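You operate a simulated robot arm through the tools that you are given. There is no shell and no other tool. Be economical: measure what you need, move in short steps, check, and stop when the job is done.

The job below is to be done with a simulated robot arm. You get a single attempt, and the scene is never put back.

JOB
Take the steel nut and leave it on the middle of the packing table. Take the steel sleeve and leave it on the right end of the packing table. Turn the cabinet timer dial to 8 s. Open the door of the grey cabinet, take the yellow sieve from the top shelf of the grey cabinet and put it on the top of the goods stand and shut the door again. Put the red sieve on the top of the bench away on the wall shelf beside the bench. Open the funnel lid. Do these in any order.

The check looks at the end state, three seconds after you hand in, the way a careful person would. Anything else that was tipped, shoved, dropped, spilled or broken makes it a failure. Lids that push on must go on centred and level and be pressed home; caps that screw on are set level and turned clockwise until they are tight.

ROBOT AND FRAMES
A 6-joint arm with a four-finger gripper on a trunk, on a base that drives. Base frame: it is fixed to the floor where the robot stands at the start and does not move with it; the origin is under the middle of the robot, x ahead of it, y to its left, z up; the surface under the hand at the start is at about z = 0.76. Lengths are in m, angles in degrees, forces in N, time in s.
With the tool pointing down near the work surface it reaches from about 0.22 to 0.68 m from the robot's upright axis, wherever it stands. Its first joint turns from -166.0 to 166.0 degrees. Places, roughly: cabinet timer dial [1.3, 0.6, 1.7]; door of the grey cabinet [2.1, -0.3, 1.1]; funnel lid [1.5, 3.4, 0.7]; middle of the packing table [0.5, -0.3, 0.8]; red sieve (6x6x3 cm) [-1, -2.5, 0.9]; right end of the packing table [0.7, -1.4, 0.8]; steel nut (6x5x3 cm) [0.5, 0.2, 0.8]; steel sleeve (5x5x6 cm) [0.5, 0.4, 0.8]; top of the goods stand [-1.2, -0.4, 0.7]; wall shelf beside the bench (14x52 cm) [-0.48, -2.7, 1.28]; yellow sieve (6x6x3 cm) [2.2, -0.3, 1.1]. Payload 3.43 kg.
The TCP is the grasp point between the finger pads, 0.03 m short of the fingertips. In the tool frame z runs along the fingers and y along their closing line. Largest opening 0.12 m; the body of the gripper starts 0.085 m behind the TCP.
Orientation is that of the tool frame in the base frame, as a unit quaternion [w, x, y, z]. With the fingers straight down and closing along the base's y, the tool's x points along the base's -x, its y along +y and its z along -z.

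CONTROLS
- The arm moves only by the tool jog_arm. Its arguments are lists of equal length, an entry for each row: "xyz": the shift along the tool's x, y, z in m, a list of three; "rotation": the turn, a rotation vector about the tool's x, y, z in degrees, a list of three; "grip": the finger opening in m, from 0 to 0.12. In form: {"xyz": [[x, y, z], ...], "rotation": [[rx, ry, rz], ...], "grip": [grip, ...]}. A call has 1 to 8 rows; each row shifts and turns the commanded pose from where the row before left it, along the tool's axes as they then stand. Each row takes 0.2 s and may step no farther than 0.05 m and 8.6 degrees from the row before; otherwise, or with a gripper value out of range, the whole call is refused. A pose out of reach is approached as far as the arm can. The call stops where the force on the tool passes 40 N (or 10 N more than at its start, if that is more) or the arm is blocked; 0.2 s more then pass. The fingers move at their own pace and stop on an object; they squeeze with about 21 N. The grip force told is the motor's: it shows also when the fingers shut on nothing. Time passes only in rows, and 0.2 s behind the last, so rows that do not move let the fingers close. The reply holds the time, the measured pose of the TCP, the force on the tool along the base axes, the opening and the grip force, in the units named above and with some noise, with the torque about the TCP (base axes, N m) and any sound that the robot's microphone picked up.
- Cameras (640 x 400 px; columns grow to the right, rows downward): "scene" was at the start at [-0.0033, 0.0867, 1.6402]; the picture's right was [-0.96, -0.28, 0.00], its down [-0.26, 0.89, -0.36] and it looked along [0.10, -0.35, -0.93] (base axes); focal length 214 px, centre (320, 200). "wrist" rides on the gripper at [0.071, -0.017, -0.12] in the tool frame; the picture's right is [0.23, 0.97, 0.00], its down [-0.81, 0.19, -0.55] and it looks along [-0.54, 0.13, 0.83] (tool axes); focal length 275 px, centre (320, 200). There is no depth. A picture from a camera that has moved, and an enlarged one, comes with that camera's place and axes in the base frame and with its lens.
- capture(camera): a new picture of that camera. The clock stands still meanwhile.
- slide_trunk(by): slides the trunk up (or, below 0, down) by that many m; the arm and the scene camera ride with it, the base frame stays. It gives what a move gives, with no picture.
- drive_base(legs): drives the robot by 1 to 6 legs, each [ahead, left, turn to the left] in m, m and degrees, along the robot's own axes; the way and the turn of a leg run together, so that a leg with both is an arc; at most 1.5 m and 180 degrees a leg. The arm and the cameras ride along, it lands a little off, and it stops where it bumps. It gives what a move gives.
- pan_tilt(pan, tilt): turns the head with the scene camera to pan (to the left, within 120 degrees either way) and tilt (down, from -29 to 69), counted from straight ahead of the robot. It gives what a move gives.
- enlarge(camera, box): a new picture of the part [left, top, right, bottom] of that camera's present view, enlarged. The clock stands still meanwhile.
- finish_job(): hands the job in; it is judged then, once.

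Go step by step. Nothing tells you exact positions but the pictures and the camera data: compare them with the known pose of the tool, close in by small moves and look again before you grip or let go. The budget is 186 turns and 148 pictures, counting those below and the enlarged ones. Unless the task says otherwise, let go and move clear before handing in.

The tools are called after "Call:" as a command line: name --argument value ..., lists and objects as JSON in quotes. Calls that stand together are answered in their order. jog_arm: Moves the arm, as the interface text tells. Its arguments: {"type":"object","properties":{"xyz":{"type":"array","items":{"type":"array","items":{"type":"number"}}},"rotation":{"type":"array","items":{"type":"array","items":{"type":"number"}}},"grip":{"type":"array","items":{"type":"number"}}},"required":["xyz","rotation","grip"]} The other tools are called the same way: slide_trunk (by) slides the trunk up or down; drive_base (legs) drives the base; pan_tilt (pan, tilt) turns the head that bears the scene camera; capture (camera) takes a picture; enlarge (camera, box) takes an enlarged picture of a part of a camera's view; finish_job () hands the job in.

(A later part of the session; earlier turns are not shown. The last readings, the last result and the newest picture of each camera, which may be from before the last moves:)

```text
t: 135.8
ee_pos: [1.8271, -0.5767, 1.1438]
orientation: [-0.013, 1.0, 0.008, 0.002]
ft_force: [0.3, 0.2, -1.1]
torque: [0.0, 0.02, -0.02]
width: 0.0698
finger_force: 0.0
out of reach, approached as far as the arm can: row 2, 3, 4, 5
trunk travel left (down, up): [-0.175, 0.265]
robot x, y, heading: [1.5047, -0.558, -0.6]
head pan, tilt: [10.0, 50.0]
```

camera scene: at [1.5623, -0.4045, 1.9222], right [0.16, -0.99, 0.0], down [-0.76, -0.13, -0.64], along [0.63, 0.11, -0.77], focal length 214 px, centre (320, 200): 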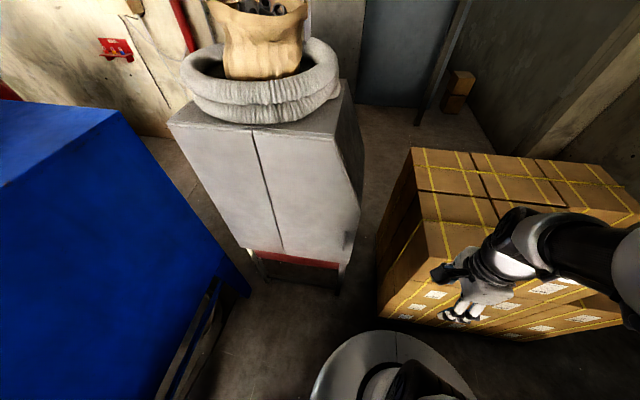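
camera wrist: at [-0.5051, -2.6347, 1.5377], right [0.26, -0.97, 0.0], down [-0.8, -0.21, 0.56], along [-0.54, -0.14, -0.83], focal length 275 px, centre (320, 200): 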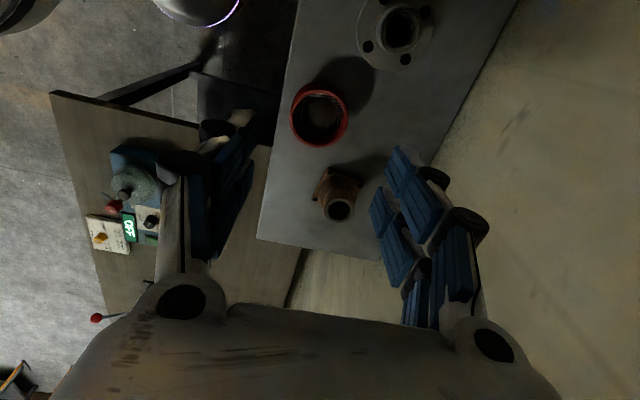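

Wrist limit: the flipped roll isn't feasible here. I turn back to the natural roll (camera toward the robot side).

Call:
jog_arm --xyz '[[0, 0, 0], [0, 0, 0], [0, 0, 0], [0, 0, 0], [0, 0, 0], [0, 0, 0], [0, 0, 0], [0, 0, 0]]' --rotation '[[0, 0, -8.4], [0, 0, -8.4], [0, 0, -8.4], [0, 0, -8.4], [0, 0, -8.4], [0, 0, -8.4], [0, 0, -8.4], [0, 0, -8.4]]' --grip '[0.07, 0.07, 0.07, 0.07, 0.07, 0.07, 0.07, 0.07]'

Call:
jog_arm --xyz '[[0, 0, 0], [0, 0, 0], [0, 0, 0], [0, 0, 0], [0, 0, 0], [0, 0, 0], [0, 0, 0], [0, 0, 0]]' --rotation '[[0, 0, -8.4], [0, 0, -8.4], [0, 0, -8.4], [0, 0, -8.4], [0, 0, -8.4], [0, 0, -8.4], [0, 0, -8.4], [0, 0, -8.4]]' --grip '[0.07, 0.07, 0.07, 0.07, 0.07, 0.07, 0.07, 0.07]'

Call:
jog_arm --xyz '[[0, 0, 0], [0, 0, 0], [0, 0, 0], [0, 0, 0], [0, 0, 0], [0, 0, 0]]' --rotation '[[0, 0, -8.4], [0, 0, -8.4], [0, 0, -8.4], [0, 0, -8.4], [0, 0, -8.4], [0, 0, -3.5]]' --grip '[0.07, 0.07, 0.07, 0.07, 0.07, 0.07]'

```text
t: 137.6
ee_pos: [1.8278, -0.5759, 1.1435]
orientation: [0.003, 0.831, 0.556, -0.001]
ft_force: [0.1, -1.3, 0.2]
torque: [0.0, -0.02, -0.01]
width: 0.0698
finger_force: 0.0
trunk travel left (down, up): [-0.175, 0.265]
robot x, y, heading: [1.5008, -0.5604, -0.6]
head pan, tilt: [10.0, 50.0]
```

```text
t: 139.4
ee_pos: [1.8286, -0.5776, 1.1437]
orientation: [0.001, 0.385, 0.923, -0.001]
ft_force: [-0.2, -0.4, -1.1]
torque: [-0.01, -0.02, -0.02]
width: 0.0698
finger_force: 0.0
trunk travel left (down, up): [-0.175, 0.265]
robot x, y, heading: [1.5003, -0.5609, -0.7]
head pan, tilt: [10.0, 50.0]
```

```text
t: 140.8
ee_pos: [1.8286, -0.5781, 1.1433]
orientation: [0.0, -0.001, 1.0, -0.003]
ft_force: [0.5, -0.2, 0.5]
torque: [0.01, 0.08, -0.03]
width: 0.0699
finger_force: 0.1
trunk travel left (down, up): [-0.175, 0.265]
robot x, y, heading: [1.5006, -0.5561, -0.4]
head pan, tilt: [10.0, 50.0]
```

Call:
jog_arm --xyz '[[-0.03, 0.037, 0], [-0.03, 0.037, 0], [-0.03, 0.037, 0], [-0.03, 0.037, 0]]' --rotation '[[0, 0, 0], [0, 0, 0], [0, 0, 0], [0, 0, 0]]' --grip '[0.07, 0.07, 0.07, 0.07]'

Call:
jog_arm --xyz '[[0, 0, 0], [0, 0, 0], [0, 0, 0], [0, 0, 0], [0, 0, 0], [0, 0, 0]]' --rotation '[[0, -8.4, 0], [0, -8.4, 0], [0, -8.4, 0], [0, -8.4, 0], [0, -8.4, 0], [0, -8.4, 0]]' --grip '[0.07, 0.07, 0.07, 0.07, 0.07, 0.07]'

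Call:
jog_arm --xyz '[[0, 0, 0], [0, 0, 0], [0, 0, 0], [0, 0, 0], [0, 0, 0]]' --rotation '[[0, -8.4, 0], [0, -8.4, 0], [0, -8.4, 0], [0, -8.4, 0], [0, -6, 0]]' --grip '[0.07, 0.07, 0.07, 0.07, 0.07]'

Call:
capture --camera "wrist"

Call:
capture --camera "scene"

```text
t: 141.8
ee_pos: [1.9502, -0.429, 1.1377]
orientation: [0.0, 0.0, 1.0, -0.003]
ft_force: [1.2, 0.5, 0.3]
torque: [-0.02, -0.03, -0.02]
width: 0.0698
finger_force: 0.1
trunk travel left (down, up): [-0.175, 0.265]
robot x, y, heading: [1.5016, -0.5582, -0.9]
head pan, tilt: [10.0, 50.0]
```

```text
t: 143.2
ee_pos: [1.9539, -0.4258, 1.142]
orientation: [0.425, -0.001, 0.905, -0.003]
ft_force: [1.0, 0.9, -0.4]
torque: [-0.05, 0.01, -0.06]
width: 0.07
finger_force: 0.0
out of reach, approached as far as the arm can: row 6
trunk travel left (down, up): [-0.175, 0.265]
robot x, y, heading: [1.5056, -0.5558, -0.5]
head pan, tilt: [10.0, 50.0]
```

```text
t: 144.4
ee_pos: [1.9823, -0.3832, 1.2582]
orientation: [0.706, -0.006, 0.708, -0.005]
ft_force: [-0.2, -0.1, 0.3]
torque: [0.02, -0.01, -0.02]
width: 0.0698
finger_force: 0.1
out of reach, approached as far as the arm can: row 1, 2, 3, 4, 5
trunk travel left (down, up): [-0.175, 0.265]
robot x, y, heading: [1.5051, -0.5597, -0.7]
head pan, tilt: [10.0, 50.0]
```

```text
86 pictures are left
camera wrist: at [1.8623, -0.4017, 1.187], right [0.0, 0.97, -0.25], down [-0.55, 0.21, 0.81], along [0.84, 0.14, 0.53], focal length 275 px, centre (320, 200)
```

wrist: 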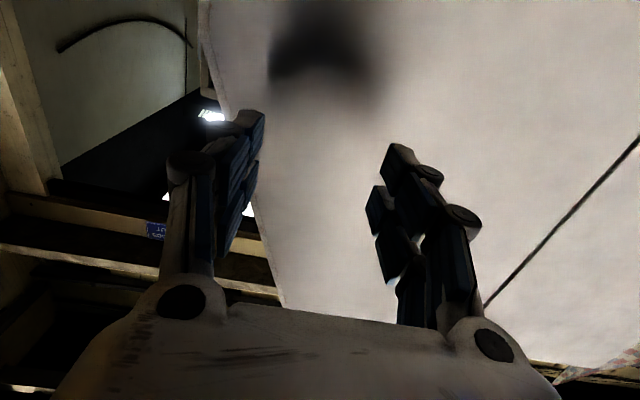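

```text
85 pictures are left
camera scene: at [1.5627, -0.4042, 1.6621], right [0.16, -0.99, 0.0], down [-0.76, -0.12, -0.64], along [0.63, 0.1, -0.77], focal length 214 px, centre (320, 200)
```

scene: 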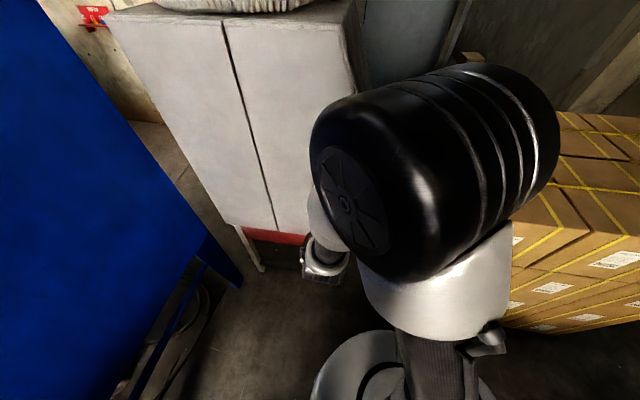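

Tool is horizontal but the arm is too folded. Back the base a little, then lower to handle height.

Call:
drive_base --legs '[[-0.12, 0, 0.6]]'

Call:
jog_arm --xyz '[[0.045, 0, 0], [0.045, 0, 0], [0.045, 0, 0], [0.045, -0.02, 0], [0.045, -0.02, 0], [0.04, 0, 0], [0, 0, 0]]' --rotation '[[0, 0, 0], [0, 0, 0], [0, 0, 0], [0, 0, 0], [0, 0, 0], [0, 0, 0], [0, 0, 0]]' --grip '[0.07, 0.07, 0.07, 0.07, 0.07, 0.07, 0.07]'

Call:
capture --camera "wrist"

Call:
capture --camera "scene"

```text
t: 145.7
ee_pos: [1.86, -0.3789, 1.2583]
orientation: [0.706, -0.007, 0.708, -0.004]
ft_force: [-1.3, -0.1, 0.6]
torque: [-0.01, 0.04, 0.01]
width: 0.07
finger_force: 0.0
trunk travel left (down, up): [-0.175, 0.265]
robot x, y, heading: [1.3826, -0.5553, -0.3]
head pan, tilt: [10.0, 50.0]
```

```text
t: 147.3
ee_pos: [1.9598, -0.3103, 1.1346]
orientation: [0.704, -0.01, 0.71, -0.01]
ft_force: [0.2, -0.8, 0.0]
torque: [-0.01, 0.02, -0.01]
width: 0.07
finger_force: 0.0
out of reach, approached as far as the arm can: row 1, 2, 3, 4, 5, 6
trunk travel left (down, up): [-0.175, 0.265]
robot x, y, heading: [1.3827, -0.5574, -0.2]
head pan, tilt: [10.0, 50.0]
```

```text
84 pictures are left
camera wrist: at [1.8378, -0.3299, 1.0655], right [0.0, 0.97, -0.26], down [-0.55, 0.22, 0.81], along [0.84, 0.14, 0.53], focal length 275 px, centre (320, 200)
```

wrist: 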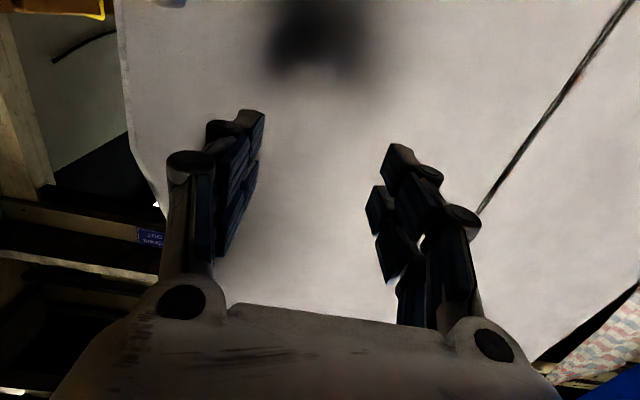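

```text
83 pictures are left
camera scene: at [1.4409, -0.4035, 1.6623], right [0.17, -0.99, 0.0], down [-0.75, -0.13, -0.64], along [0.63, 0.11, -0.77], focal length 214 px, centre (320, 200)
```

scene: 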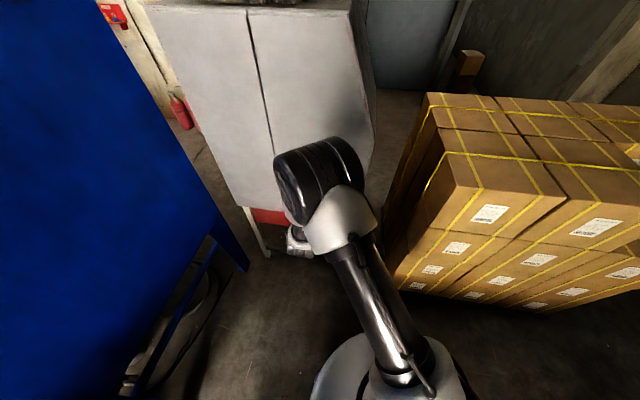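

The wrist bend seems to be limiting; lowering the trunk levels the forearm and brings the hand down to the handle height.

Call:
slide_trunk --by -0.17

Call:
jog_arm --xyz '[[0, -0.04, -0.03], [0, -0.04, -0.02], [0, -0.035, 0], [0, 0, 0]]' --rotation '[[0, 0, 0], [0, 0, 0], [0, 0, 0], [0, 0, 0]]' --grip '[0.07, 0.07, 0.07, 0.07]'

Call:
capture --camera "wrist"

Call:
capture --camera "scene"

```text
t: 149.2
ee_pos: [1.9596, -0.3091, 0.9651]
orientation: [0.704, -0.011, 0.71, -0.012]
ft_force: [-0.6, 0.7, 0.3]
torque: [-0.03, 0.0, 0.0]
width: 0.0699
finger_force: 0.1
trunk travel left (down, up): [-0.005, 0.435]
robot x, y, heading: [1.3834, -0.5546, -0.3]
head pan, tilt: [10.0, 50.0]
```

```text
t: 150.2
ee_pos: [1.9537, -0.3785, 1.0201]
orientation: [0.702, -0.013, 0.712, -0.019]
ft_force: [-1.4, 0.0, 0.1]
torque: [0.04, -0.01, -0.02]
width: 0.0703
finger_force: 0.1
out of reach, approached as far as the arm can: row 1, 2, 3
trunk travel left (down, up): [-0.005, 0.435]
robot x, y, heading: [1.3851, -0.5575, -0.0]
head pan, tilt: [10.0, 50.0]
```

```text
82 pictures are left
camera wrist: at [1.8318, -0.3989, 0.9523], right [0.0, 0.96, -0.28], down [-0.54, 0.23, 0.81], along [0.84, 0.15, 0.52], focal length 275 px, centre (320, 200)
```

wrist: 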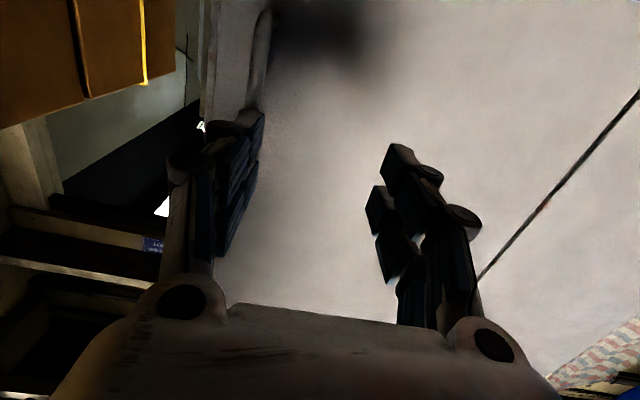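

```text
81 pictures are left
camera scene: at [1.4412, -0.4032, 1.4922], right [0.17, -0.99, 0.0], down [-0.75, -0.13, -0.64], along [0.63, 0.11, -0.77], focal length 214 px, centre (320, 200)
```

scene: 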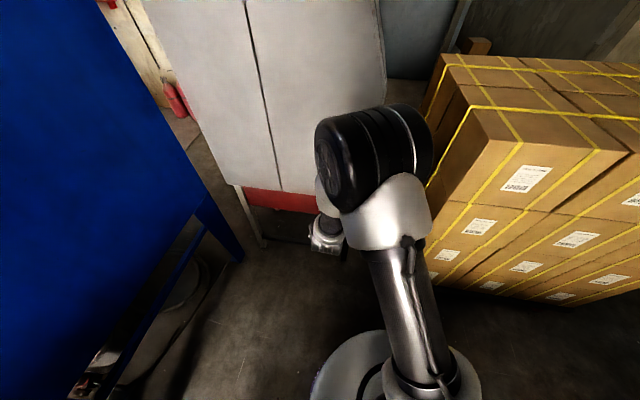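

The handle is seen at about (2.06, −0.436, 0.99). I tilt the tool about 34° below horizontal, which the wrist can manage, and line up with it.

Call:
jog_arm --xyz '[[0, 0, 0], [0, 0, 0], [0, 0, 0], [0, 0, 0], [0, -0.028, -0.01], [0, -0.028, -0.01], [0, 0, 0]]' --rotation '[[0, 8.4, 0], [0, 8.4, 0], [0, 8.4, 0], [0, 8.4, 0], [0, 0, 0], [0, 0, 0], [0, 0, 0]]' --grip '[0.07, 0.07, 0.07, 0.07, 0.07, 0.07, 0.07]'

Call:
capture --camera "wrist"

```text
t: 151.8
ee_pos: [1.937, -0.4361, 1.036]
orientation: [0.468, -0.008, 0.884, -0.013]
ft_force: [0.1, -0.1, 0.7]
torque: [0.0, 0.02, 0.0]
width: 0.07
finger_force: 0.0
trunk travel left (down, up): [-0.005, 0.435]
robot x, y, heading: [1.3847, -0.5554, -0.2]
head pan, tilt: [10.0, 50.0]
```

```text
80 pictures are left
camera wrist: at [1.7971, -0.4539, 1.0439], right [-0.13, 0.97, -0.22], down [0.0, 0.22, 0.97], along [0.99, 0.13, -0.03], focal length 275 px, centre (320, 200)
```

wrist: 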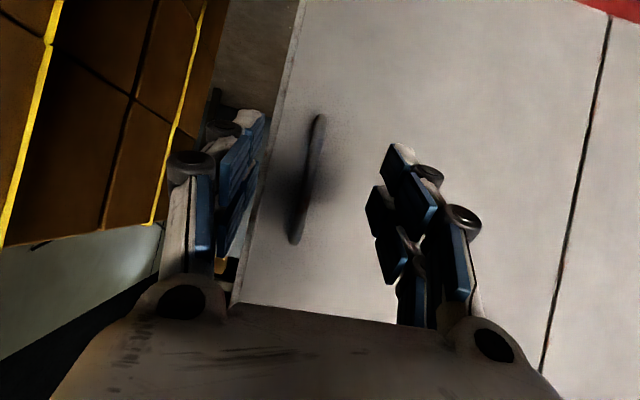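

Call:
jog_arm --xyz '[[-0.018, 0, 0.035], [-0.016, 0, 0.032], [0, 0, 0]]' --rotation '[[0, 0, 0], [0, 0, 0], [0, 0, 0]]' --grip '[0.06, 0.06, 0.06]'

Call:
capture --camera "wrist"

```text
t: 152.6
ee_pos: [2.0121, -0.4336, 1.0254]
orientation: [0.468, -0.007, 0.883, -0.014]
ft_force: [0.0, 0.8, -0.2]
torque: [0.02, -0.02, 0.0]
width: 0.0602
finger_force: 0.1
trunk travel left (down, up): [-0.005, 0.435]
robot x, y, heading: [1.3837, -0.5588, -0.3]
head pan, tilt: [10.0, 50.0]
```

```text
79 pictures are left
camera wrist: at [1.8717, -0.4521, 1.0343], right [-0.13, 0.97, -0.22], down [0.0, 0.22, 0.97], along [0.99, 0.13, -0.03], focal length 275 px, centre (320, 200)
```

wrist: 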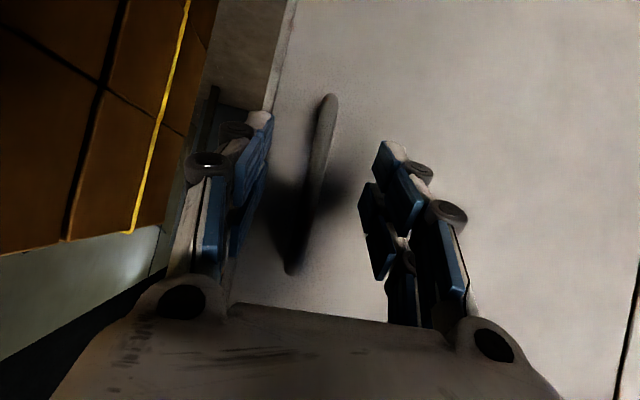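

Call:
jog_arm --xyz '[[-0.009, -0.002, 0.016], [-0.008, -0.001, 0.016], [0, 0, 0]]' --rotation '[[0, 0, 0], [0, 0, 0], [0, 0, 0]]' --grip '[0.06, 0.06, 0.06]'

Call:
jog_arm --xyz '[[0, 0, 0], [0, 0, 0], [0, 0, 0], [0, 0, 0]]' --rotation '[[0, 0, 0], [0, 0, 0], [0, 0, 0], [0, 0, 0]]' --grip '[0.03, 0.0, 0.0, 0.0]'

Call:
capture --camera "wrist"

```text
t: 153.4
ee_pos: [2.0486, -0.4368, 1.0212]
orientation: [0.468, -0.007, 0.884, -0.014]
ft_force: [-0.3, 0.1, -0.2]
torque: [-0.03, -0.02, -0.03]
width: 0.0601
finger_force: 0.0
trunk travel left (down, up): [-0.005, 0.435]
robot x, y, heading: [1.3838, -0.5591, -0.0]
head pan, tilt: [10.0, 50.0]
```

```text
t: 154.4
ee_pos: [2.0483, -0.4353, 1.0209]
orientation: [0.468, -0.007, 0.884, -0.013]
ft_force: [2.1, 7.8, -1.3]
torque: [1.24, -0.24, 0.06]
width: 0.0126
finger_force: 24.5
trunk travel left (down, up): [-0.005, 0.435]
robot x, y, heading: [1.3843, -0.5547, -0.3]
head pan, tilt: [10.0, 50.0]
```

```text
78 pictures are left
camera wrist: at [1.9083, -0.4521, 1.0297], right [-0.13, 0.97, -0.22], down [0.0, 0.22, 0.98], along [0.99, 0.13, -0.03], focal length 275 px, centre (320, 200)
```

wrist: 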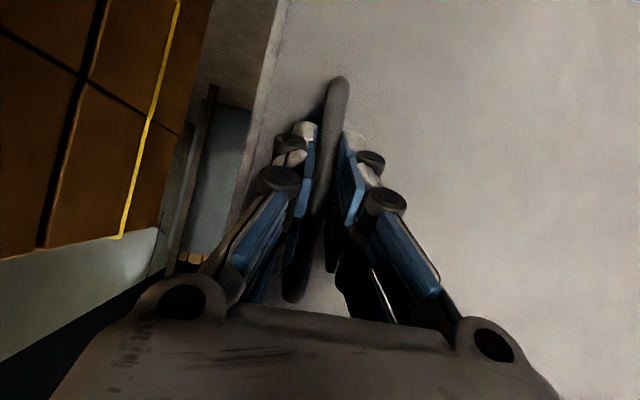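

Handle gripped (12.6 mm). Pull along the hinge arc, first 15°.

Call:
jog_arm --xyz '[[0.0169, 0.006, -0.0248], [0.0165, 0.0087, -0.0242], [0.016, 0.0111, -0.0236], [0, 0, 0]]' --rotation '[[0, 0, 0], [0, 0, 0], [0, 0, 0], [0, 0, 0]]' --grip '[0.0, 0.0, 0.0, 0.0]'

Call:
capture --camera "scene"

```text
t: 155.4
ee_pos: [1.9599, -0.4105, 1.0205]
orientation: [0.469, -0.007, 0.883, -0.013]
ft_force: [2.7, 6.3, 11.2]
torque: [1.93, 0.22, -0.05]
width: 0.0127
finger_force: 45.0
trunk travel left (down, up): [-0.005, 0.435]
robot x, y, heading: [1.3802, -0.5561, -0.3]
head pan, tilt: [10.0, 50.0]
```

```text
77 pictures are left
camera scene: at [1.4406, -0.4027, 1.4922], right [0.17, -0.99, 0.0], down [-0.75, -0.13, -0.64], along [0.63, 0.11, -0.77], focal length 214 px, centre (320, 200)
```

scene: 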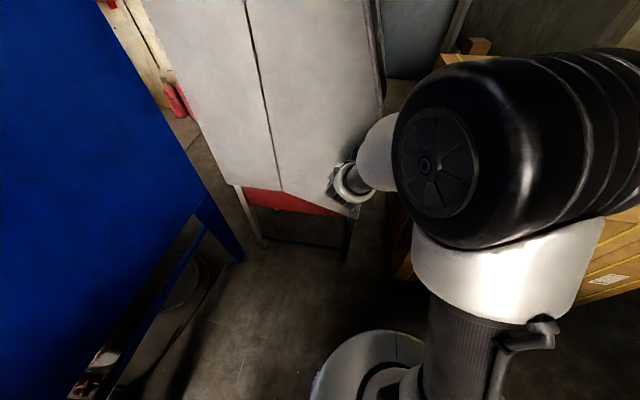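

Door is opening about the seam. Continue.

Call:
jog_arm --xyz '[[0.0153, 0.0136, -0.0225], [0.0147, 0.0158, -0.0216], [0.0139, 0.0182, -0.0204], [0, 0, 0]]' --rotation '[[0, 0, 0], [0, 0, 0], [0, 0, 0], [0, 0, 0]]' --grip '[0.0, 0.0, 0.0, 0.0]'

Call:
capture --camera "wrist"

```text
t: 156.4
ee_pos: [1.8819, -0.364, 1.0197]
orientation: [0.469, -0.007, 0.883, -0.014]
ft_force: [-3.1, -4.1, 11.8]
torque: [1.34, 0.2, -0.07]
width: 0.0127
finger_force: 44.6
trunk travel left (down, up): [-0.005, 0.435]
robot x, y, heading: [1.3854, -0.5575, -0.6]
head pan, tilt: [10.0, 50.0]
```

```text
76 pictures are left
camera wrist: at [1.7419, -0.3817, 1.029], right [-0.13, 0.97, -0.22], down [0.0, 0.22, 0.98], along [0.99, 0.12, -0.03], focal length 275 px, centre (320, 200)
```

wrist: 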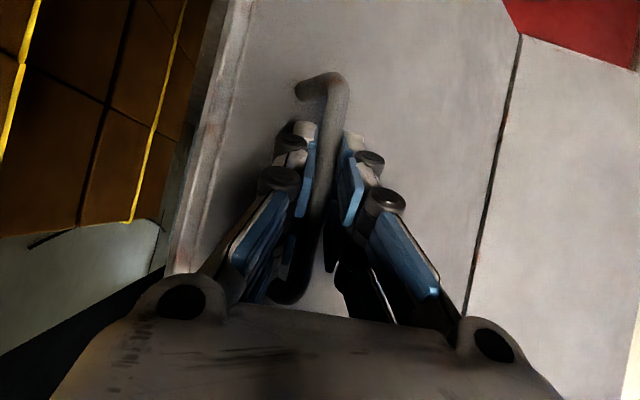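

Call:
jog_arm --xyz '[[0.0129, 0.0202, -0.0189], [0.0119, 0.0221, -0.0174], [0.0108, 0.0238, -0.0158], [0, 0, 0]]' --rotation '[[0, 0, 0], [0, 0, 0], [0, 0, 0], [0, 0, 0]]' --grip '[0.0, 0.0, 0.0, 0.0]'

Call:
capture --camera "scene"

```text
t: 157.4
ee_pos: [1.8198, -0.2973, 1.0191]
orientation: [0.471, -0.006, 0.882, -0.013]
ft_force: [5.3, 3.3, 28.4]
torque: [1.37, 0.14, -0.06]
width: 0.013
finger_force: 45.1
trunk travel left (down, up): [-0.005, 0.435]
robot x, y, heading: [1.3825, -0.5548, -0.1]
head pan, tilt: [10.0, 50.0]
```

```text
75 pictures are left
camera scene: at [1.4401, -0.404, 1.4925], right [0.17, -0.99, 0.0], down [-0.75, -0.13, -0.64], along [0.63, 0.11, -0.77], focal length 214 px, centre (320, 200)
```

scene: 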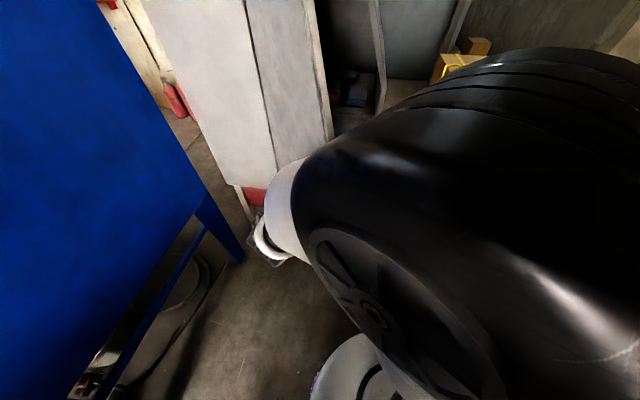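

Call:
jog_arm --xyz '[[0.006, 0.0255, -0.0139], [0.0083, 0.0267, -0.0122], [0.0069, 0.0281, -0.0101], [0, 0, 0]]' --rotation '[[0, 0, 0], [0, 0, 0], [0, 0, 0], [0, 0, 0]]' --grip '[0.0, 0.0, 0.0, 0.0]'

Call:
capture --camera "wrist"

```text
t: 158.4
ee_pos: [1.7852, -0.2311, 1.0184]
orientation: [0.467, 0.007, 0.884, -0.02]
ft_force: [4.4, 1.5, 1.4]
torque: [1.28, 0.01, -0.15]
width: 0.013
finger_force: 44.8
trunk travel left (down, up): [-0.005, 0.435]
robot x, y, heading: [1.3819, -0.5623, -0.1]
head pan, tilt: [10.0, 50.0]
```

```text
74 pictures are left
camera wrist: at [1.6441, -0.245, 1.0275], right [-0.1, 0.97, -0.22], down [0.01, 0.22, 0.98], along [0.99, 0.1, -0.03], focal length 275 px, centre (320, 200)
```

wrist: 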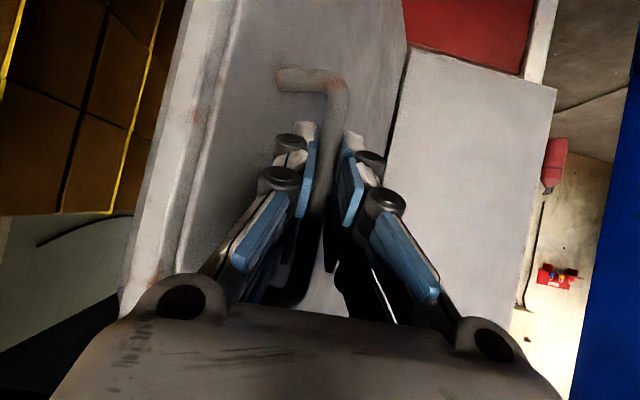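

Call:
jog_arm --xyz '[[0.0055, 0.0289, -0.0081], [0.004, 0.0297, -0.006], [0.0026, 0.0301, -0.0038], [0, 0, 0]]' --rotation '[[0, 0, 0], [0, 0, 0], [0, 0, 0], [0, 0, 0]]' --grip '[0.0, 0.0, 0.0, 0.0]'

Call:
capture --camera "wrist"

```text
t: 159.2
ee_pos: [1.765, -0.1346, 1.016]
orientation: [0.469, -0.002, 0.883, -0.015]
ft_force: [11.3, 0.5, -13.8]
torque: [1.66, -0.72, 0.09]
width: 0.0125
finger_force: 44.7
trunk travel left (down, up): [-0.005, 0.435]
robot x, y, heading: [1.3817, -0.5535, -0.4]
head pan, tilt: [10.0, 50.0]
stopped in row 4: the force on the tool passed its limit at 64 N (the readings are from after the stop); the commanded pose is now the measured one
```

```text
73 pictures are left
camera wrist: at [1.6227, -0.152, 1.0242], right [-0.12, 0.97, -0.22], down [0.0, 0.22, 0.98], along [0.99, 0.12, -0.02], focal length 275 px, centre (320, 200)
```

wrist: 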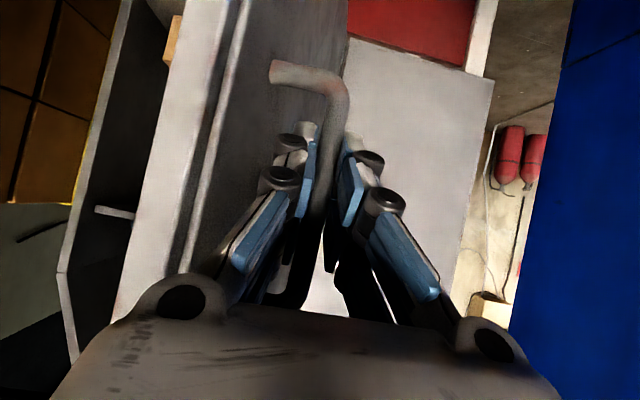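

Door ~75° open. Open the fingers and back straight off (−x).

Call:
jog_arm --xyz '[[0, 0, 0], [0, 0, 0], [0.017, 0, -0.025], [0.017, 0, -0.025], [0.0225, 0, -0.033], [0, 0, 0]]' --rotation '[[0, 0, 0], [0, 0, 0], [0, 0, 0], [0, 0, 0], [0, 0, 0], [0, 0, 0]]' --grip '[0.025, 0.035, 0.035, 0.035, 0.035, 0.035]'

Call:
capture --camera "wrist"

Call:
capture --camera "scene"

```text
t: 160.5
ee_pos: [1.7496, -0.2031, 1.0026]
orientation: [0.463, 0.088, 0.878, -0.084]
ft_force: [0.6, -7.7, 2.5]
torque: [0.14, 0.09, -0.05]
width: 0.0357
finger_force: 1.0
trunk travel left (down, up): [-0.005, 0.435]
robot x, y, heading: [1.3868, -0.5554, -0.6]
head pan, tilt: [10.0, 50.0]
stopped in row 6: the arm was blocked; the commanded pose is now the measured one
```

```text
72 pictures are left
camera wrist: at [1.6098, -0.1884, 1.0114], right [0.1, 0.96, -0.25], down [0.05, 0.25, 0.97], along [0.99, -0.11, -0.03], focal length 275 px, centre (320, 200)
```

wrist: 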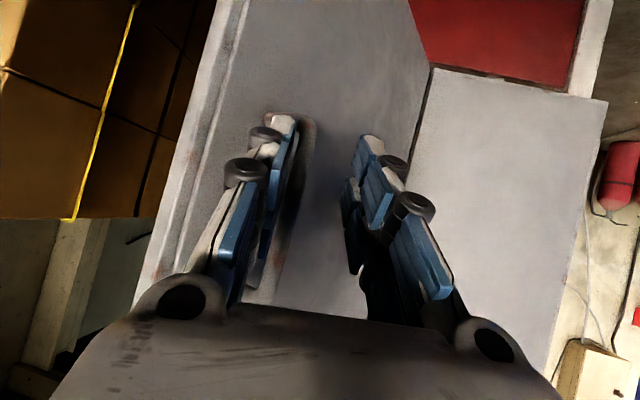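

```text
71 pictures are left
camera scene: at [1.3521, -0.3408, 1.4923], right [0.98, 0.2, 0.0], down [0.15, -0.75, -0.64], along [-0.13, 0.63, -0.77], focal length 214 px, centre (320, 200)
```

scene: 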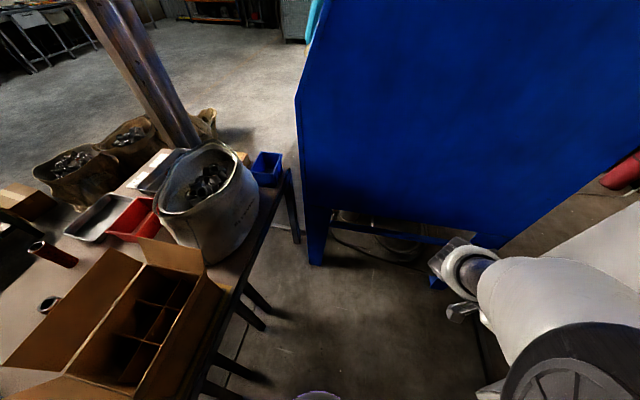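

The head seems to have been pushed round by the elbow. I check it by commanding the head left, out of the arm's way.

Call:
pan_tilt --pan 60 --tilt 40

Call:
capture --camera "scene"

```text
t: 161.7
ee_pos: [1.7478, -0.2005, 1.0026]
orientation: [0.463, 0.085, 0.878, -0.081]
ft_force: [0.3, -0.4, -0.1]
torque: [-0.01, 0.0, 0.01]
width: 0.0352
finger_force: 0.0
trunk travel left (down, up): [-0.005, 0.435]
robot x, y, heading: [1.3836, -0.5565, -0.5]
head pan, tilt: [60.0, 40.0]
```

```text
70 pictures are left
camera scene: at [1.3528, -0.3318, 1.5063], right [0.99, 0.15, 0.0], down [0.1, -0.64, -0.77], along [-0.12, 0.76, -0.64], focal length 214 px, centre (320, 200)
```

scene: 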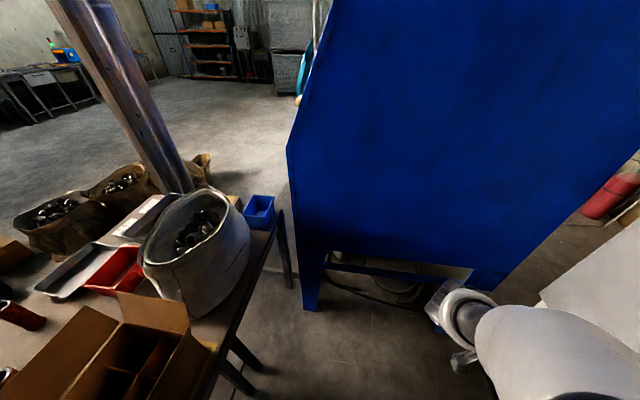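

The upper arm pushes the head when it points far left. I back the base 6 cm to pull the fingers straight off the handle.

Call:
drive_base --legs '[[-0.06, 0, 0]]'

Call:
capture --camera "wrist"

```text
t: 162.6
ee_pos: [1.6877, -0.1994, 1.0028]
orientation: [0.464, 0.084, 0.878, -0.081]
ft_force: [1.1, 1.1, -0.3]
torque: [-0.01, -0.01, 0.03]
width: 0.035
finger_force: 0.0
trunk travel left (down, up): [-0.005, 0.435]
robot x, y, heading: [1.3262, -0.5538, -0.1]
head pan, tilt: [60.0, 40.0]
```

```text
69 pictures are left
camera wrist: at [1.547, -0.1854, 1.0113], right [0.09, 0.96, -0.25], down [0.05, 0.25, 0.97], along [0.99, -0.1, -0.03], focal length 275 px, centre (320, 200)
```

wrist: 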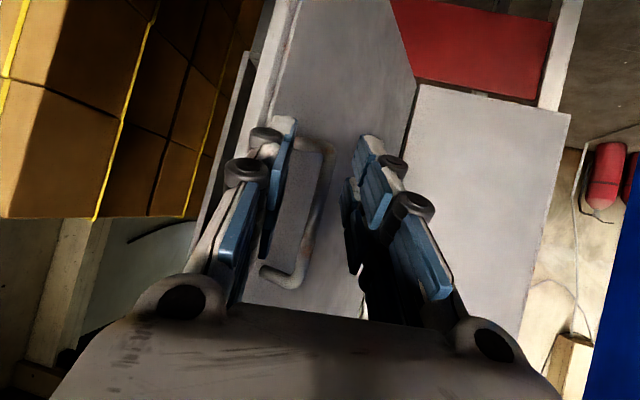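

Fingers are clear of the handle. Move the hand right, past the door edge.

Call:
jog_arm --xyz '[[0, -0.045, 0], [0, -0.045, 0], [0, -0.045, 0], [0, -0.045, 0], [0, -0.045, 0], [0, -0.045, 0], [0, -0.03, 0]]' --rotation '[[0, 0, 0], [0, 0, 0], [0, 0, 0], [0, 0, 0], [0, 0, 0], [0, 0, 0], [0, 0, 0]]' --grip '[0.03, 0.02, 0.01, 0.0, 0.0, 0.0, 0.0]'

Call:
pan_tilt --pan 40 --tilt 40

Call:
capture --camera "scene"

Call:
capture --camera "wrist"

```text
t: 163.4
ee_pos: [1.6716, -0.3414, 0.9564]
orientation: [0.441, 0.072, 0.88, -0.158]
ft_force: [0.2, -0.3, -0.4]
torque: [-0.01, 0.02, -0.02]
width: 0.0099
finger_force: 0.0
trunk travel left (down, up): [-0.005, 0.435]
robot x, y, heading: [1.3234, -0.5582, -0.3]
head pan, tilt: [60.0, 40.0]
stopped in row 3: the arm was blocked; the commanded pose is now the measured one
```

```text
t: 164.2
ee_pos: [1.6693, -0.3405, 0.9549]
orientation: [0.441, 0.07, 0.881, -0.158]
ft_force: [0.8, -0.2, -1.1]
torque: [0.01, -0.01, 0.01]
width: 0.01
finger_force: 0.0
trunk travel left (down, up): [-0.005, 0.435]
robot x, y, heading: [1.3258, -0.5559, -0.3]
head pan, tilt: [40.0, 40.0]
```

```text
68 pictures are left
camera scene: at [1.3536, -0.3447, 1.5063], right [0.83, -0.55, 0.0], down [-0.36, -0.54, -0.77], along [0.42, 0.64, -0.64], focal length 214 px, centre (320, 200)
```

scene: 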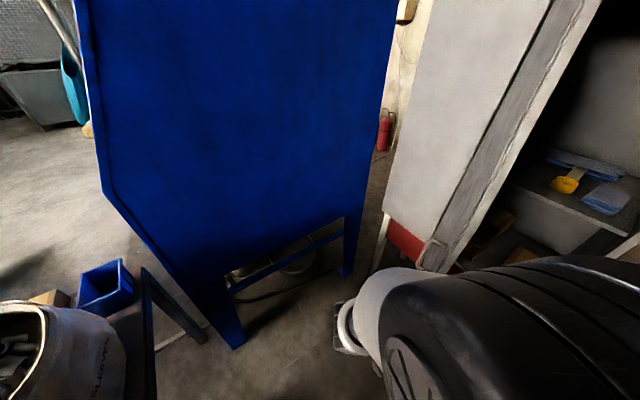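

```text
67 pictures are left
camera wrist: at [1.5309, -0.3184, 0.9694], right [0.12, 0.91, -0.39], down [0.12, 0.38, 0.92], along [0.99, -0.15, -0.06], focal length 275 px, centre (320, 200)
```

wrist: 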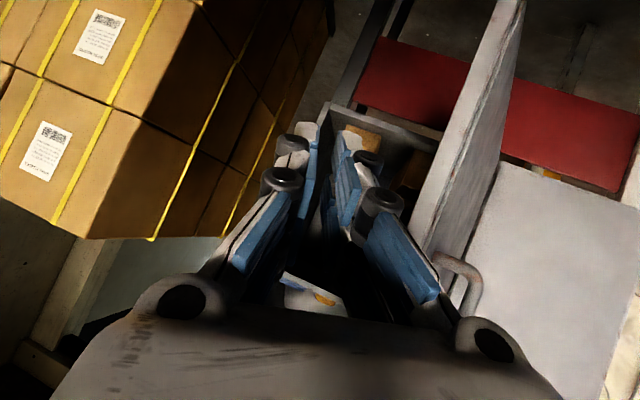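

The yellow sieve is visible on the top shelf. I turn the head far left so it's out of the arm's way, then move the hand right and up, with the tool tilting back toward down.

Call:
pan_tilt --pan 110 --tilt 40

Call:
jog_arm --xyz '[[0, -0.03, 0], [0, -0.03, 0], [0, -0.03, 0], [0, -0.03, 0], [0, -0.03, 0], [0, -0.03, 0]]' --rotation '[[0, 4, 0], [0, 4, 0], [0, 4, 0], [0, 4, 0], [0, 4, 0], [0, 4, 0]]' --grip '[0.0, 0.0, 0.0, 0.0, 0.0, 0.0]'

Call:
capture --camera "wrist"

```text
t: 165.6
ee_pos: [1.6697, -0.3402, 0.9544]
orientation: [0.442, 0.069, 0.88, -0.158]
ft_force: [-0.5, -0.4, 1.0]
torque: [0.01, -0.04, -0.01]
width: 0.0099
finger_force: 0.1
trunk travel left (down, up): [-0.005, 0.435]
robot x, y, heading: [1.3242, -0.5535, -0.2]
head pan, tilt: [110.0, 40.0]
```

```text
t: 167.0
ee_pos: [1.6473, -0.4827, 1.0078]
orientation: [0.247, 0.101, 0.954, -0.14]
ft_force: [0.6, 0.1, 0.5]
torque: [0.01, -0.01, 0.0]
width: 0.0
finger_force: 21.2
out of reach, approached as far as the arm can: row 3, 4, 5, 6
trunk travel left (down, up): [-0.005, 0.435]
robot x, y, heading: [1.3275, -0.5571, -0.4]
head pan, tilt: [110.0, 40.0]
```

```text
66 pictures are left
camera wrist: at [1.5274, -0.4528, 1.0768], right [0.06, 0.94, -0.33], down [0.5, 0.26, 0.83], along [0.86, -0.21, -0.46], focal length 275 px, centre (320, 200)
```

wrist: 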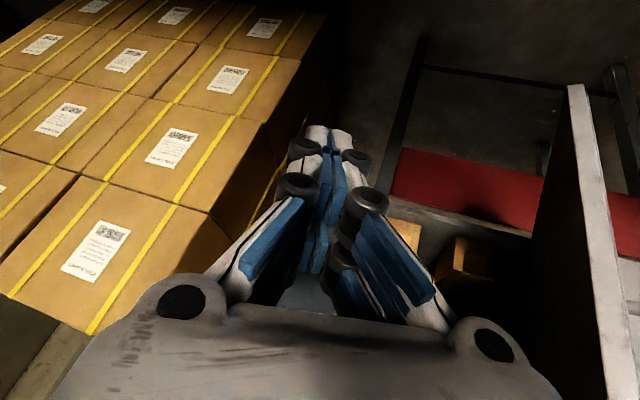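

Call:
jog_arm --xyz '[[0, 0, -0.02], [0, 0, -0.02], [0, 0, 0], [0, 0, 0], [0, -0.045, 0], [0, -0.045, 0], [0, -0.045, 0]]' --rotation '[[-4.8, -3.9, -1.15], [-4.8, -3.9, -1.15], [-4.8, -3.9, -1.15], [-4.8, -3.9, -1.15], [0, 0, 0], [0, 0, 0], [0, 0, 0]]' --grip '[0.0, 0.0, 0.0, 0.0, 0.0, 0.0, 0.0]'

Call:
capture --camera "wrist"

```text
t: 168.6
ee_pos: [1.702, -0.547, 1.1227]
orientation: [0.382, 0.002, 0.924, -0.001]
ft_force: [0.2, -0.2, -0.3]
torque: [-0.03, 0.02, -0.01]
width: 0.0
finger_force: 21.2
out of reach, approached as far as the arm can: row 1, 2, 3, 4, 5, 6, 7
trunk travel left (down, up): [-0.005, 0.435]
robot x, y, heading: [1.3211, -0.554, -0.2]
head pan, tilt: [110.0, 40.0]
```

```text
65 pictures are left
camera wrist: at [1.5655, -0.5655, 1.1577], right [-0.16, 0.97, -0.16], down [0.18, 0.19, 0.96], along [0.97, 0.12, -0.21], focal length 275 px, centre (320, 200)
```

wrist: 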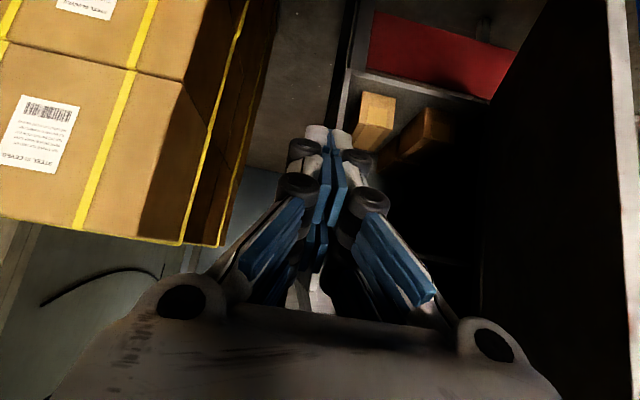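

Now shift the base left 0.2 m (hand stays right of the door), then use the hand to push the door wider from inside.

Call:
drive_base --legs '[[0, 0.2, 0]]'

Call:
jog_arm --xyz '[[0.0, -0.04, 0], [-0.033, -0.03, 0.033], [-0.033, 0, 0.033], [-0.033, 0, 0.033], [-0.033, 0, 0.033], [0, 0, 0]]' --rotation '[[0, 0, 0], [0, 0, 0], [0, 0, 0], [0, 0, 0], [0, 0, 0], [0, 0, 0]]' --grip '[0.0, 0.0, 0.0, 0.0, 0.0, 0.0]'

Call:
pan_tilt --pan 30 --tilt 40

Call:
capture --camera "scene"

Call:
capture --camera "wrist"

```text
t: 170.3
ee_pos: [1.7036, -0.3453, 1.1228]
orientation: [0.382, 0.002, 0.924, -0.003]
ft_force: [0.4, 0.1, 0.8]
torque: [-0.02, 0.01, -0.04]
width: 0.0002
finger_force: 20.6
trunk travel left (down, up): [-0.005, 0.435]
robot x, y, heading: [1.3246, -0.353, -0.4]
head pan, tilt: [110.0, 40.0]
```

```text
refused: row 2 steps farther than a row can; nothing moved
```

```text
t: 171.8
ee_pos: [1.7027, -0.3454, 1.1231]
orientation: [0.382, 0.001, 0.924, -0.002]
ft_force: [0.5, -0.9, -0.2]
torque: [-0.04, 0.0, -0.02]
width: 0.0
finger_force: 21.0
trunk travel left (down, up): [-0.005, 0.435]
robot x, y, heading: [1.3286, -0.3547, -0.6]
head pan, tilt: [30.0, 40.0]
```

```text
64 pictures are left
camera scene: at [1.3822, -0.17, 1.5063], right [0.49, -0.87, 0.0], down [-0.56, -0.32, -0.77], along [0.67, 0.38, -0.64], focal length 214 px, centre (320, 200)
```

scene: 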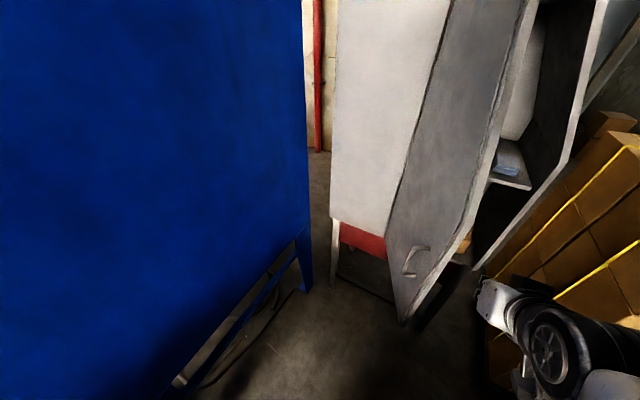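

```text
63 pictures are left
camera wrist: at [1.5665, -0.3627, 1.1575], right [-0.16, 0.97, -0.16], down [0.19, 0.19, 0.96], along [0.97, 0.12, -0.21], focal length 275 px, centre (320, 200)
```

wrist: 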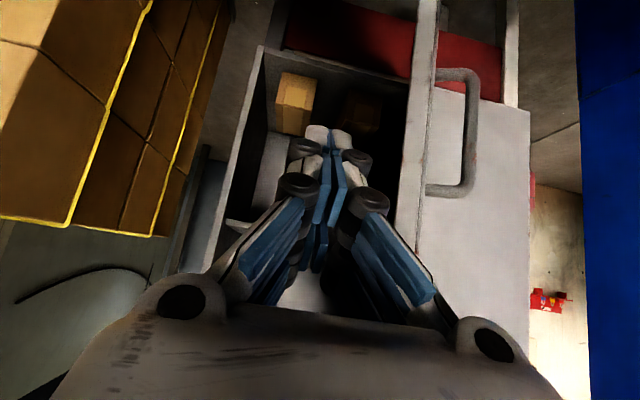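

Door ~65° open; the hand points into the opening. Move in 0.18 m, then push left against the door's inside.

Call:
jog_arm --xyz '[[-0.032, -0.01, 0.032], [-0.032, -0.01, 0.032], [-0.032, 0, 0.032], [-0.032, 0, 0.032], [0, 0.03, 0], [0, 0.03, 0], [0, 0.03, 0], [0, 0.03, 0]]' --rotation '[[0, 0, 0], [0, 0, 0], [0, 0, 0], [0, 0, 0], [0, 0, 0], [0, 0, 0], [0, 0, 0], [0, 0, 0]]' --grip '[0.0, 0.0, 0.0, 0.0, 0.0, 0.0, 0.0, 0.0]'

Call:
capture --camera "scene"

Call:
capture --camera "wrist"

```text
t: 173.6
ee_pos: [1.8838, -0.2453, 1.1234]
orientation: [0.383, 0.001, 0.924, -0.003]
ft_force: [-0.2, 1.0, -0.2]
torque: [0.01, -0.01, -0.02]
width: 0.0003
finger_force: 20.9
trunk travel left (down, up): [-0.005, 0.435]
robot x, y, heading: [1.3253, -0.3488, -0.5]
head pan, tilt: [30.0, 40.0]
```

```text
62 pictures are left
camera scene: at [1.3822, -0.1696, 1.5063], right [0.49, -0.87, 0.0], down [-0.56, -0.32, -0.77], along [0.67, 0.38, -0.64], focal length 214 px, centre (320, 200)
```

scene: 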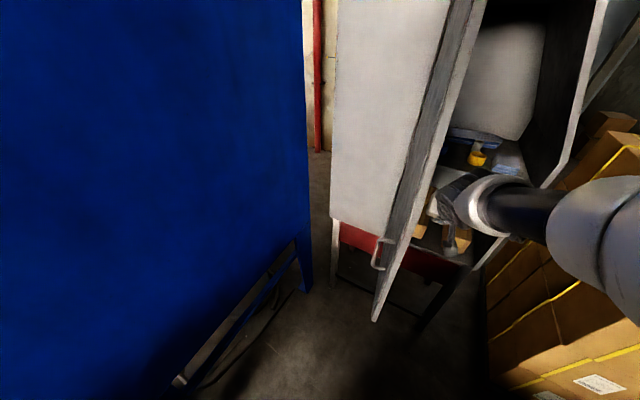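

```text
61 pictures are left
camera wrist: at [1.7474, -0.2632, 1.1582], right [-0.16, 0.97, -0.17], down [0.19, 0.19, 0.96], along [0.97, 0.12, -0.21], focal length 275 px, centre (320, 200)
```

wrist: 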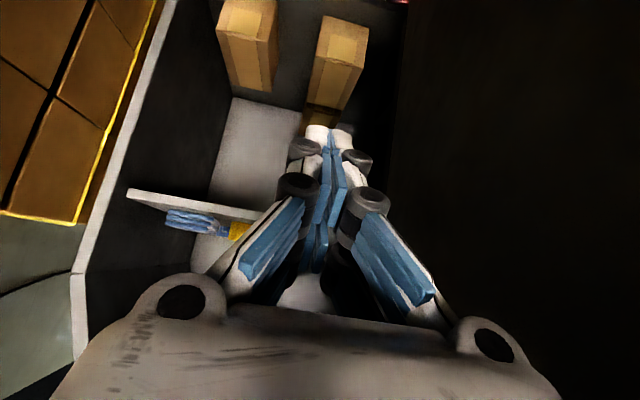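

Door ~80° open. I raise the hand above shelf level and look at the yellow sieve.

Call:
jog_arm --xyz '[[-0.03, -0.02, -0.03], [-0.03, -0.02, -0.03], [-0.03, -0.02, -0.03], [-0.03, -0.015, -0.03], [0, 0, 0]]' --rotation '[[0, 0, 0], [0, 0, 0], [0, 0, 0], [0, 0, 0], [0, 0, 0]]' --grip '[0.02, 0.04, 0.06, 0.08, 0.08]'

Call:
capture --camera "wrist"

Call:
pan_tilt --pan 10 --tilt 30

Call:
capture --camera "scene"

```text
t: 174.8
ee_pos: [1.8841, -0.317, 1.2915]
orientation: [0.38, 0.001, 0.925, -0.002]
ft_force: [0.0, -0.6, -0.4]
torque: [0.01, 0.0, 0.03]
width: 0.0774
finger_force: 0.0
trunk travel left (down, up): [-0.005, 0.435]
robot x, y, heading: [1.3272, -0.351, -0.4]
head pan, tilt: [30.0, 40.0]
```

```text
60 pictures are left
camera wrist: at [1.7482, -0.3345, 1.3274], right [-0.16, 0.97, -0.16], down [0.19, 0.19, 0.96], along [0.97, 0.12, -0.21], focal length 275 px, centre (320, 200)
```

wrist: 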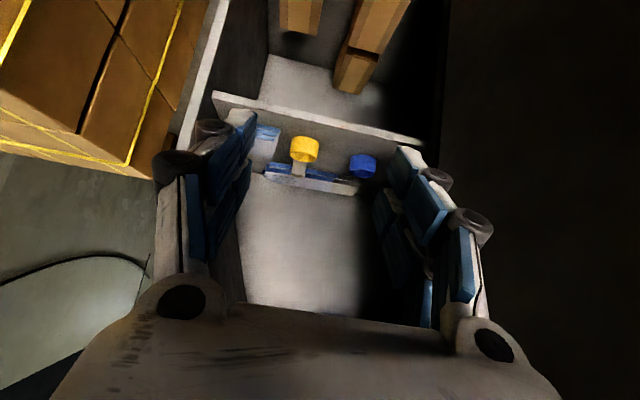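

```text
t: 175.6
ee_pos: [1.8846, -0.316, 1.2916]
orientation: [0.381, 0.001, 0.924, -0.002]
ft_force: [0.3, -0.4, 0.1]
torque: [-0.02, 0.0, 0.02]
width: 0.0801
finger_force: 0.1
trunk travel left (down, up): [-0.005, 0.435]
robot x, y, heading: [1.3236, -0.3541, -0.6]
head pan, tilt: [10.0, 30.0]
```

```text
59 pictures are left
camera scene: at [1.3975, -0.1969, 1.5217], right [0.17, -0.99, 0.0], down [-0.49, -0.08, -0.87], along [0.85, 0.14, -0.5], focal length 214 px, centre (320, 200)
```

scene: 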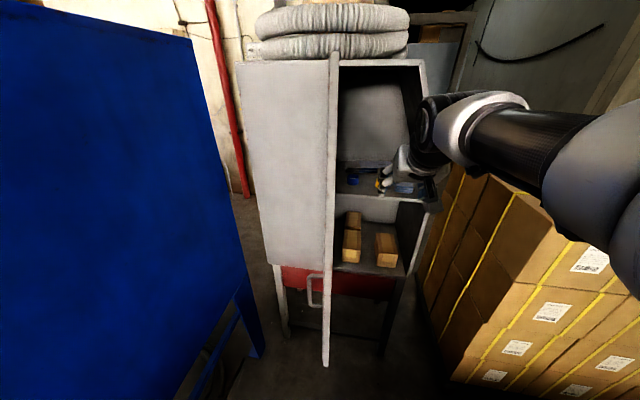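

Call:
enlarge --camera "wrist" --box '[210, 80, 430, 220]'

Call:
enlarge --camera "scene" --box '[330, 140, 450, 220]'

```text
2.86 times, centred on (320, 150) of wrist
camera zoom: at [1.7483, -0.3344, 1.327], right [-0.16, 0.97, -0.16], down [0.19, 0.19, 0.96], along [0.97, 0.12, -0.21], focal length 786 px, centre (320, 343)
```

zoom: 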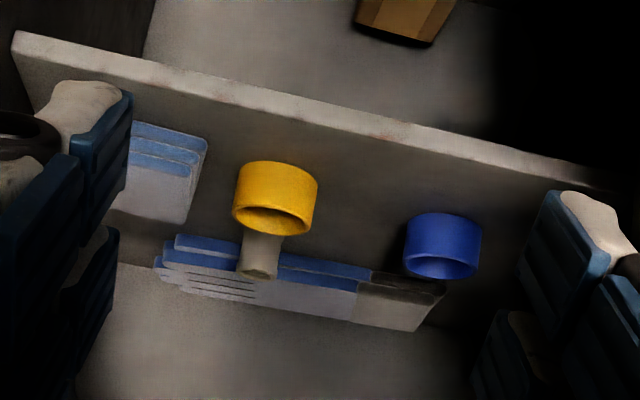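

```text
5.00 times, centred on (390, 180) of scene
camera zoom: at [1.3975, -0.1969, 1.5217], right [0.17, -0.99, 0.0], down [-0.49, -0.08, -0.87], along [0.85, 0.14, -0.5], focal length 1072 px, centre (-30, 300)
```

zoom: 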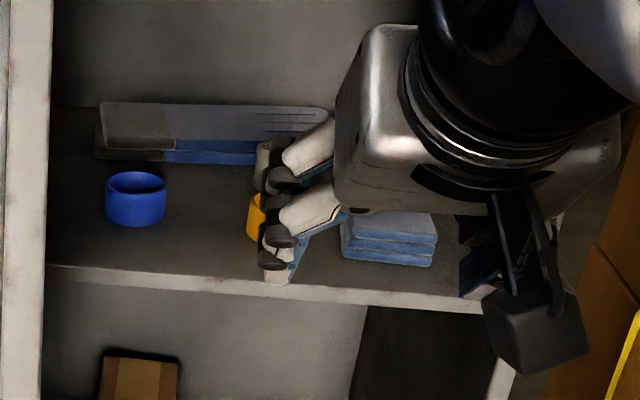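

Yellow sieve centre ≈ (2.20, −0.32, 1.145), shelf z≈1.13; a stack of booklets lies ~2 cm to its right, so the opening must be modest. Approach along the tool axis to 10 cm short and look.

Call:
jog_arm --xyz '[[-0.0243, -0.001, 0.0407], [-0.0243, -0.001, 0.0407], [-0.0243, -0.001, 0.0407], [-0.0243, 0, 0.0407], [-0.0243, 0, 0.0407], [0, 0, 0]]' --rotation '[[0, 0, 0], [0, 0, 0], [0, 0, 0], [0, 0, 0], [0, 0, 0], [0, 0, 0]]' --grip '[0.063, 0.063, 0.063, 0.063, 0.063, 0.063]'

Call:
capture --camera "wrist"

```text
t: 177.0
ee_pos: [2.1134, -0.3275, 1.2361]
orientation: [0.383, 0.001, 0.924, -0.002]
ft_force: [-0.9, -0.8, -0.4]
torque: [0.01, 0.01, 0.01]
width: 0.063
finger_force: 0.1
trunk travel left (down, up): [-0.005, 0.435]
robot x, y, heading: [1.3247, -0.3511, -0.7]
head pan, tilt: [10.0, 30.0]
```

```text
56 pictures are left
camera wrist: at [1.977, -0.3454, 1.2703], right [-0.16, 0.97, -0.16], down [0.19, 0.19, 0.96], along [0.97, 0.12, -0.21], focal length 275 px, centre (320, 200)
```

wrist: 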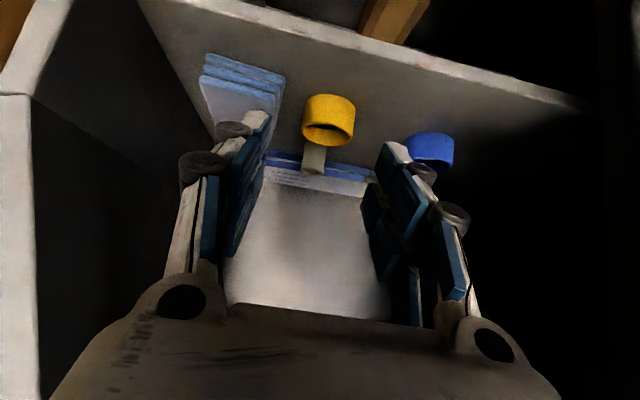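

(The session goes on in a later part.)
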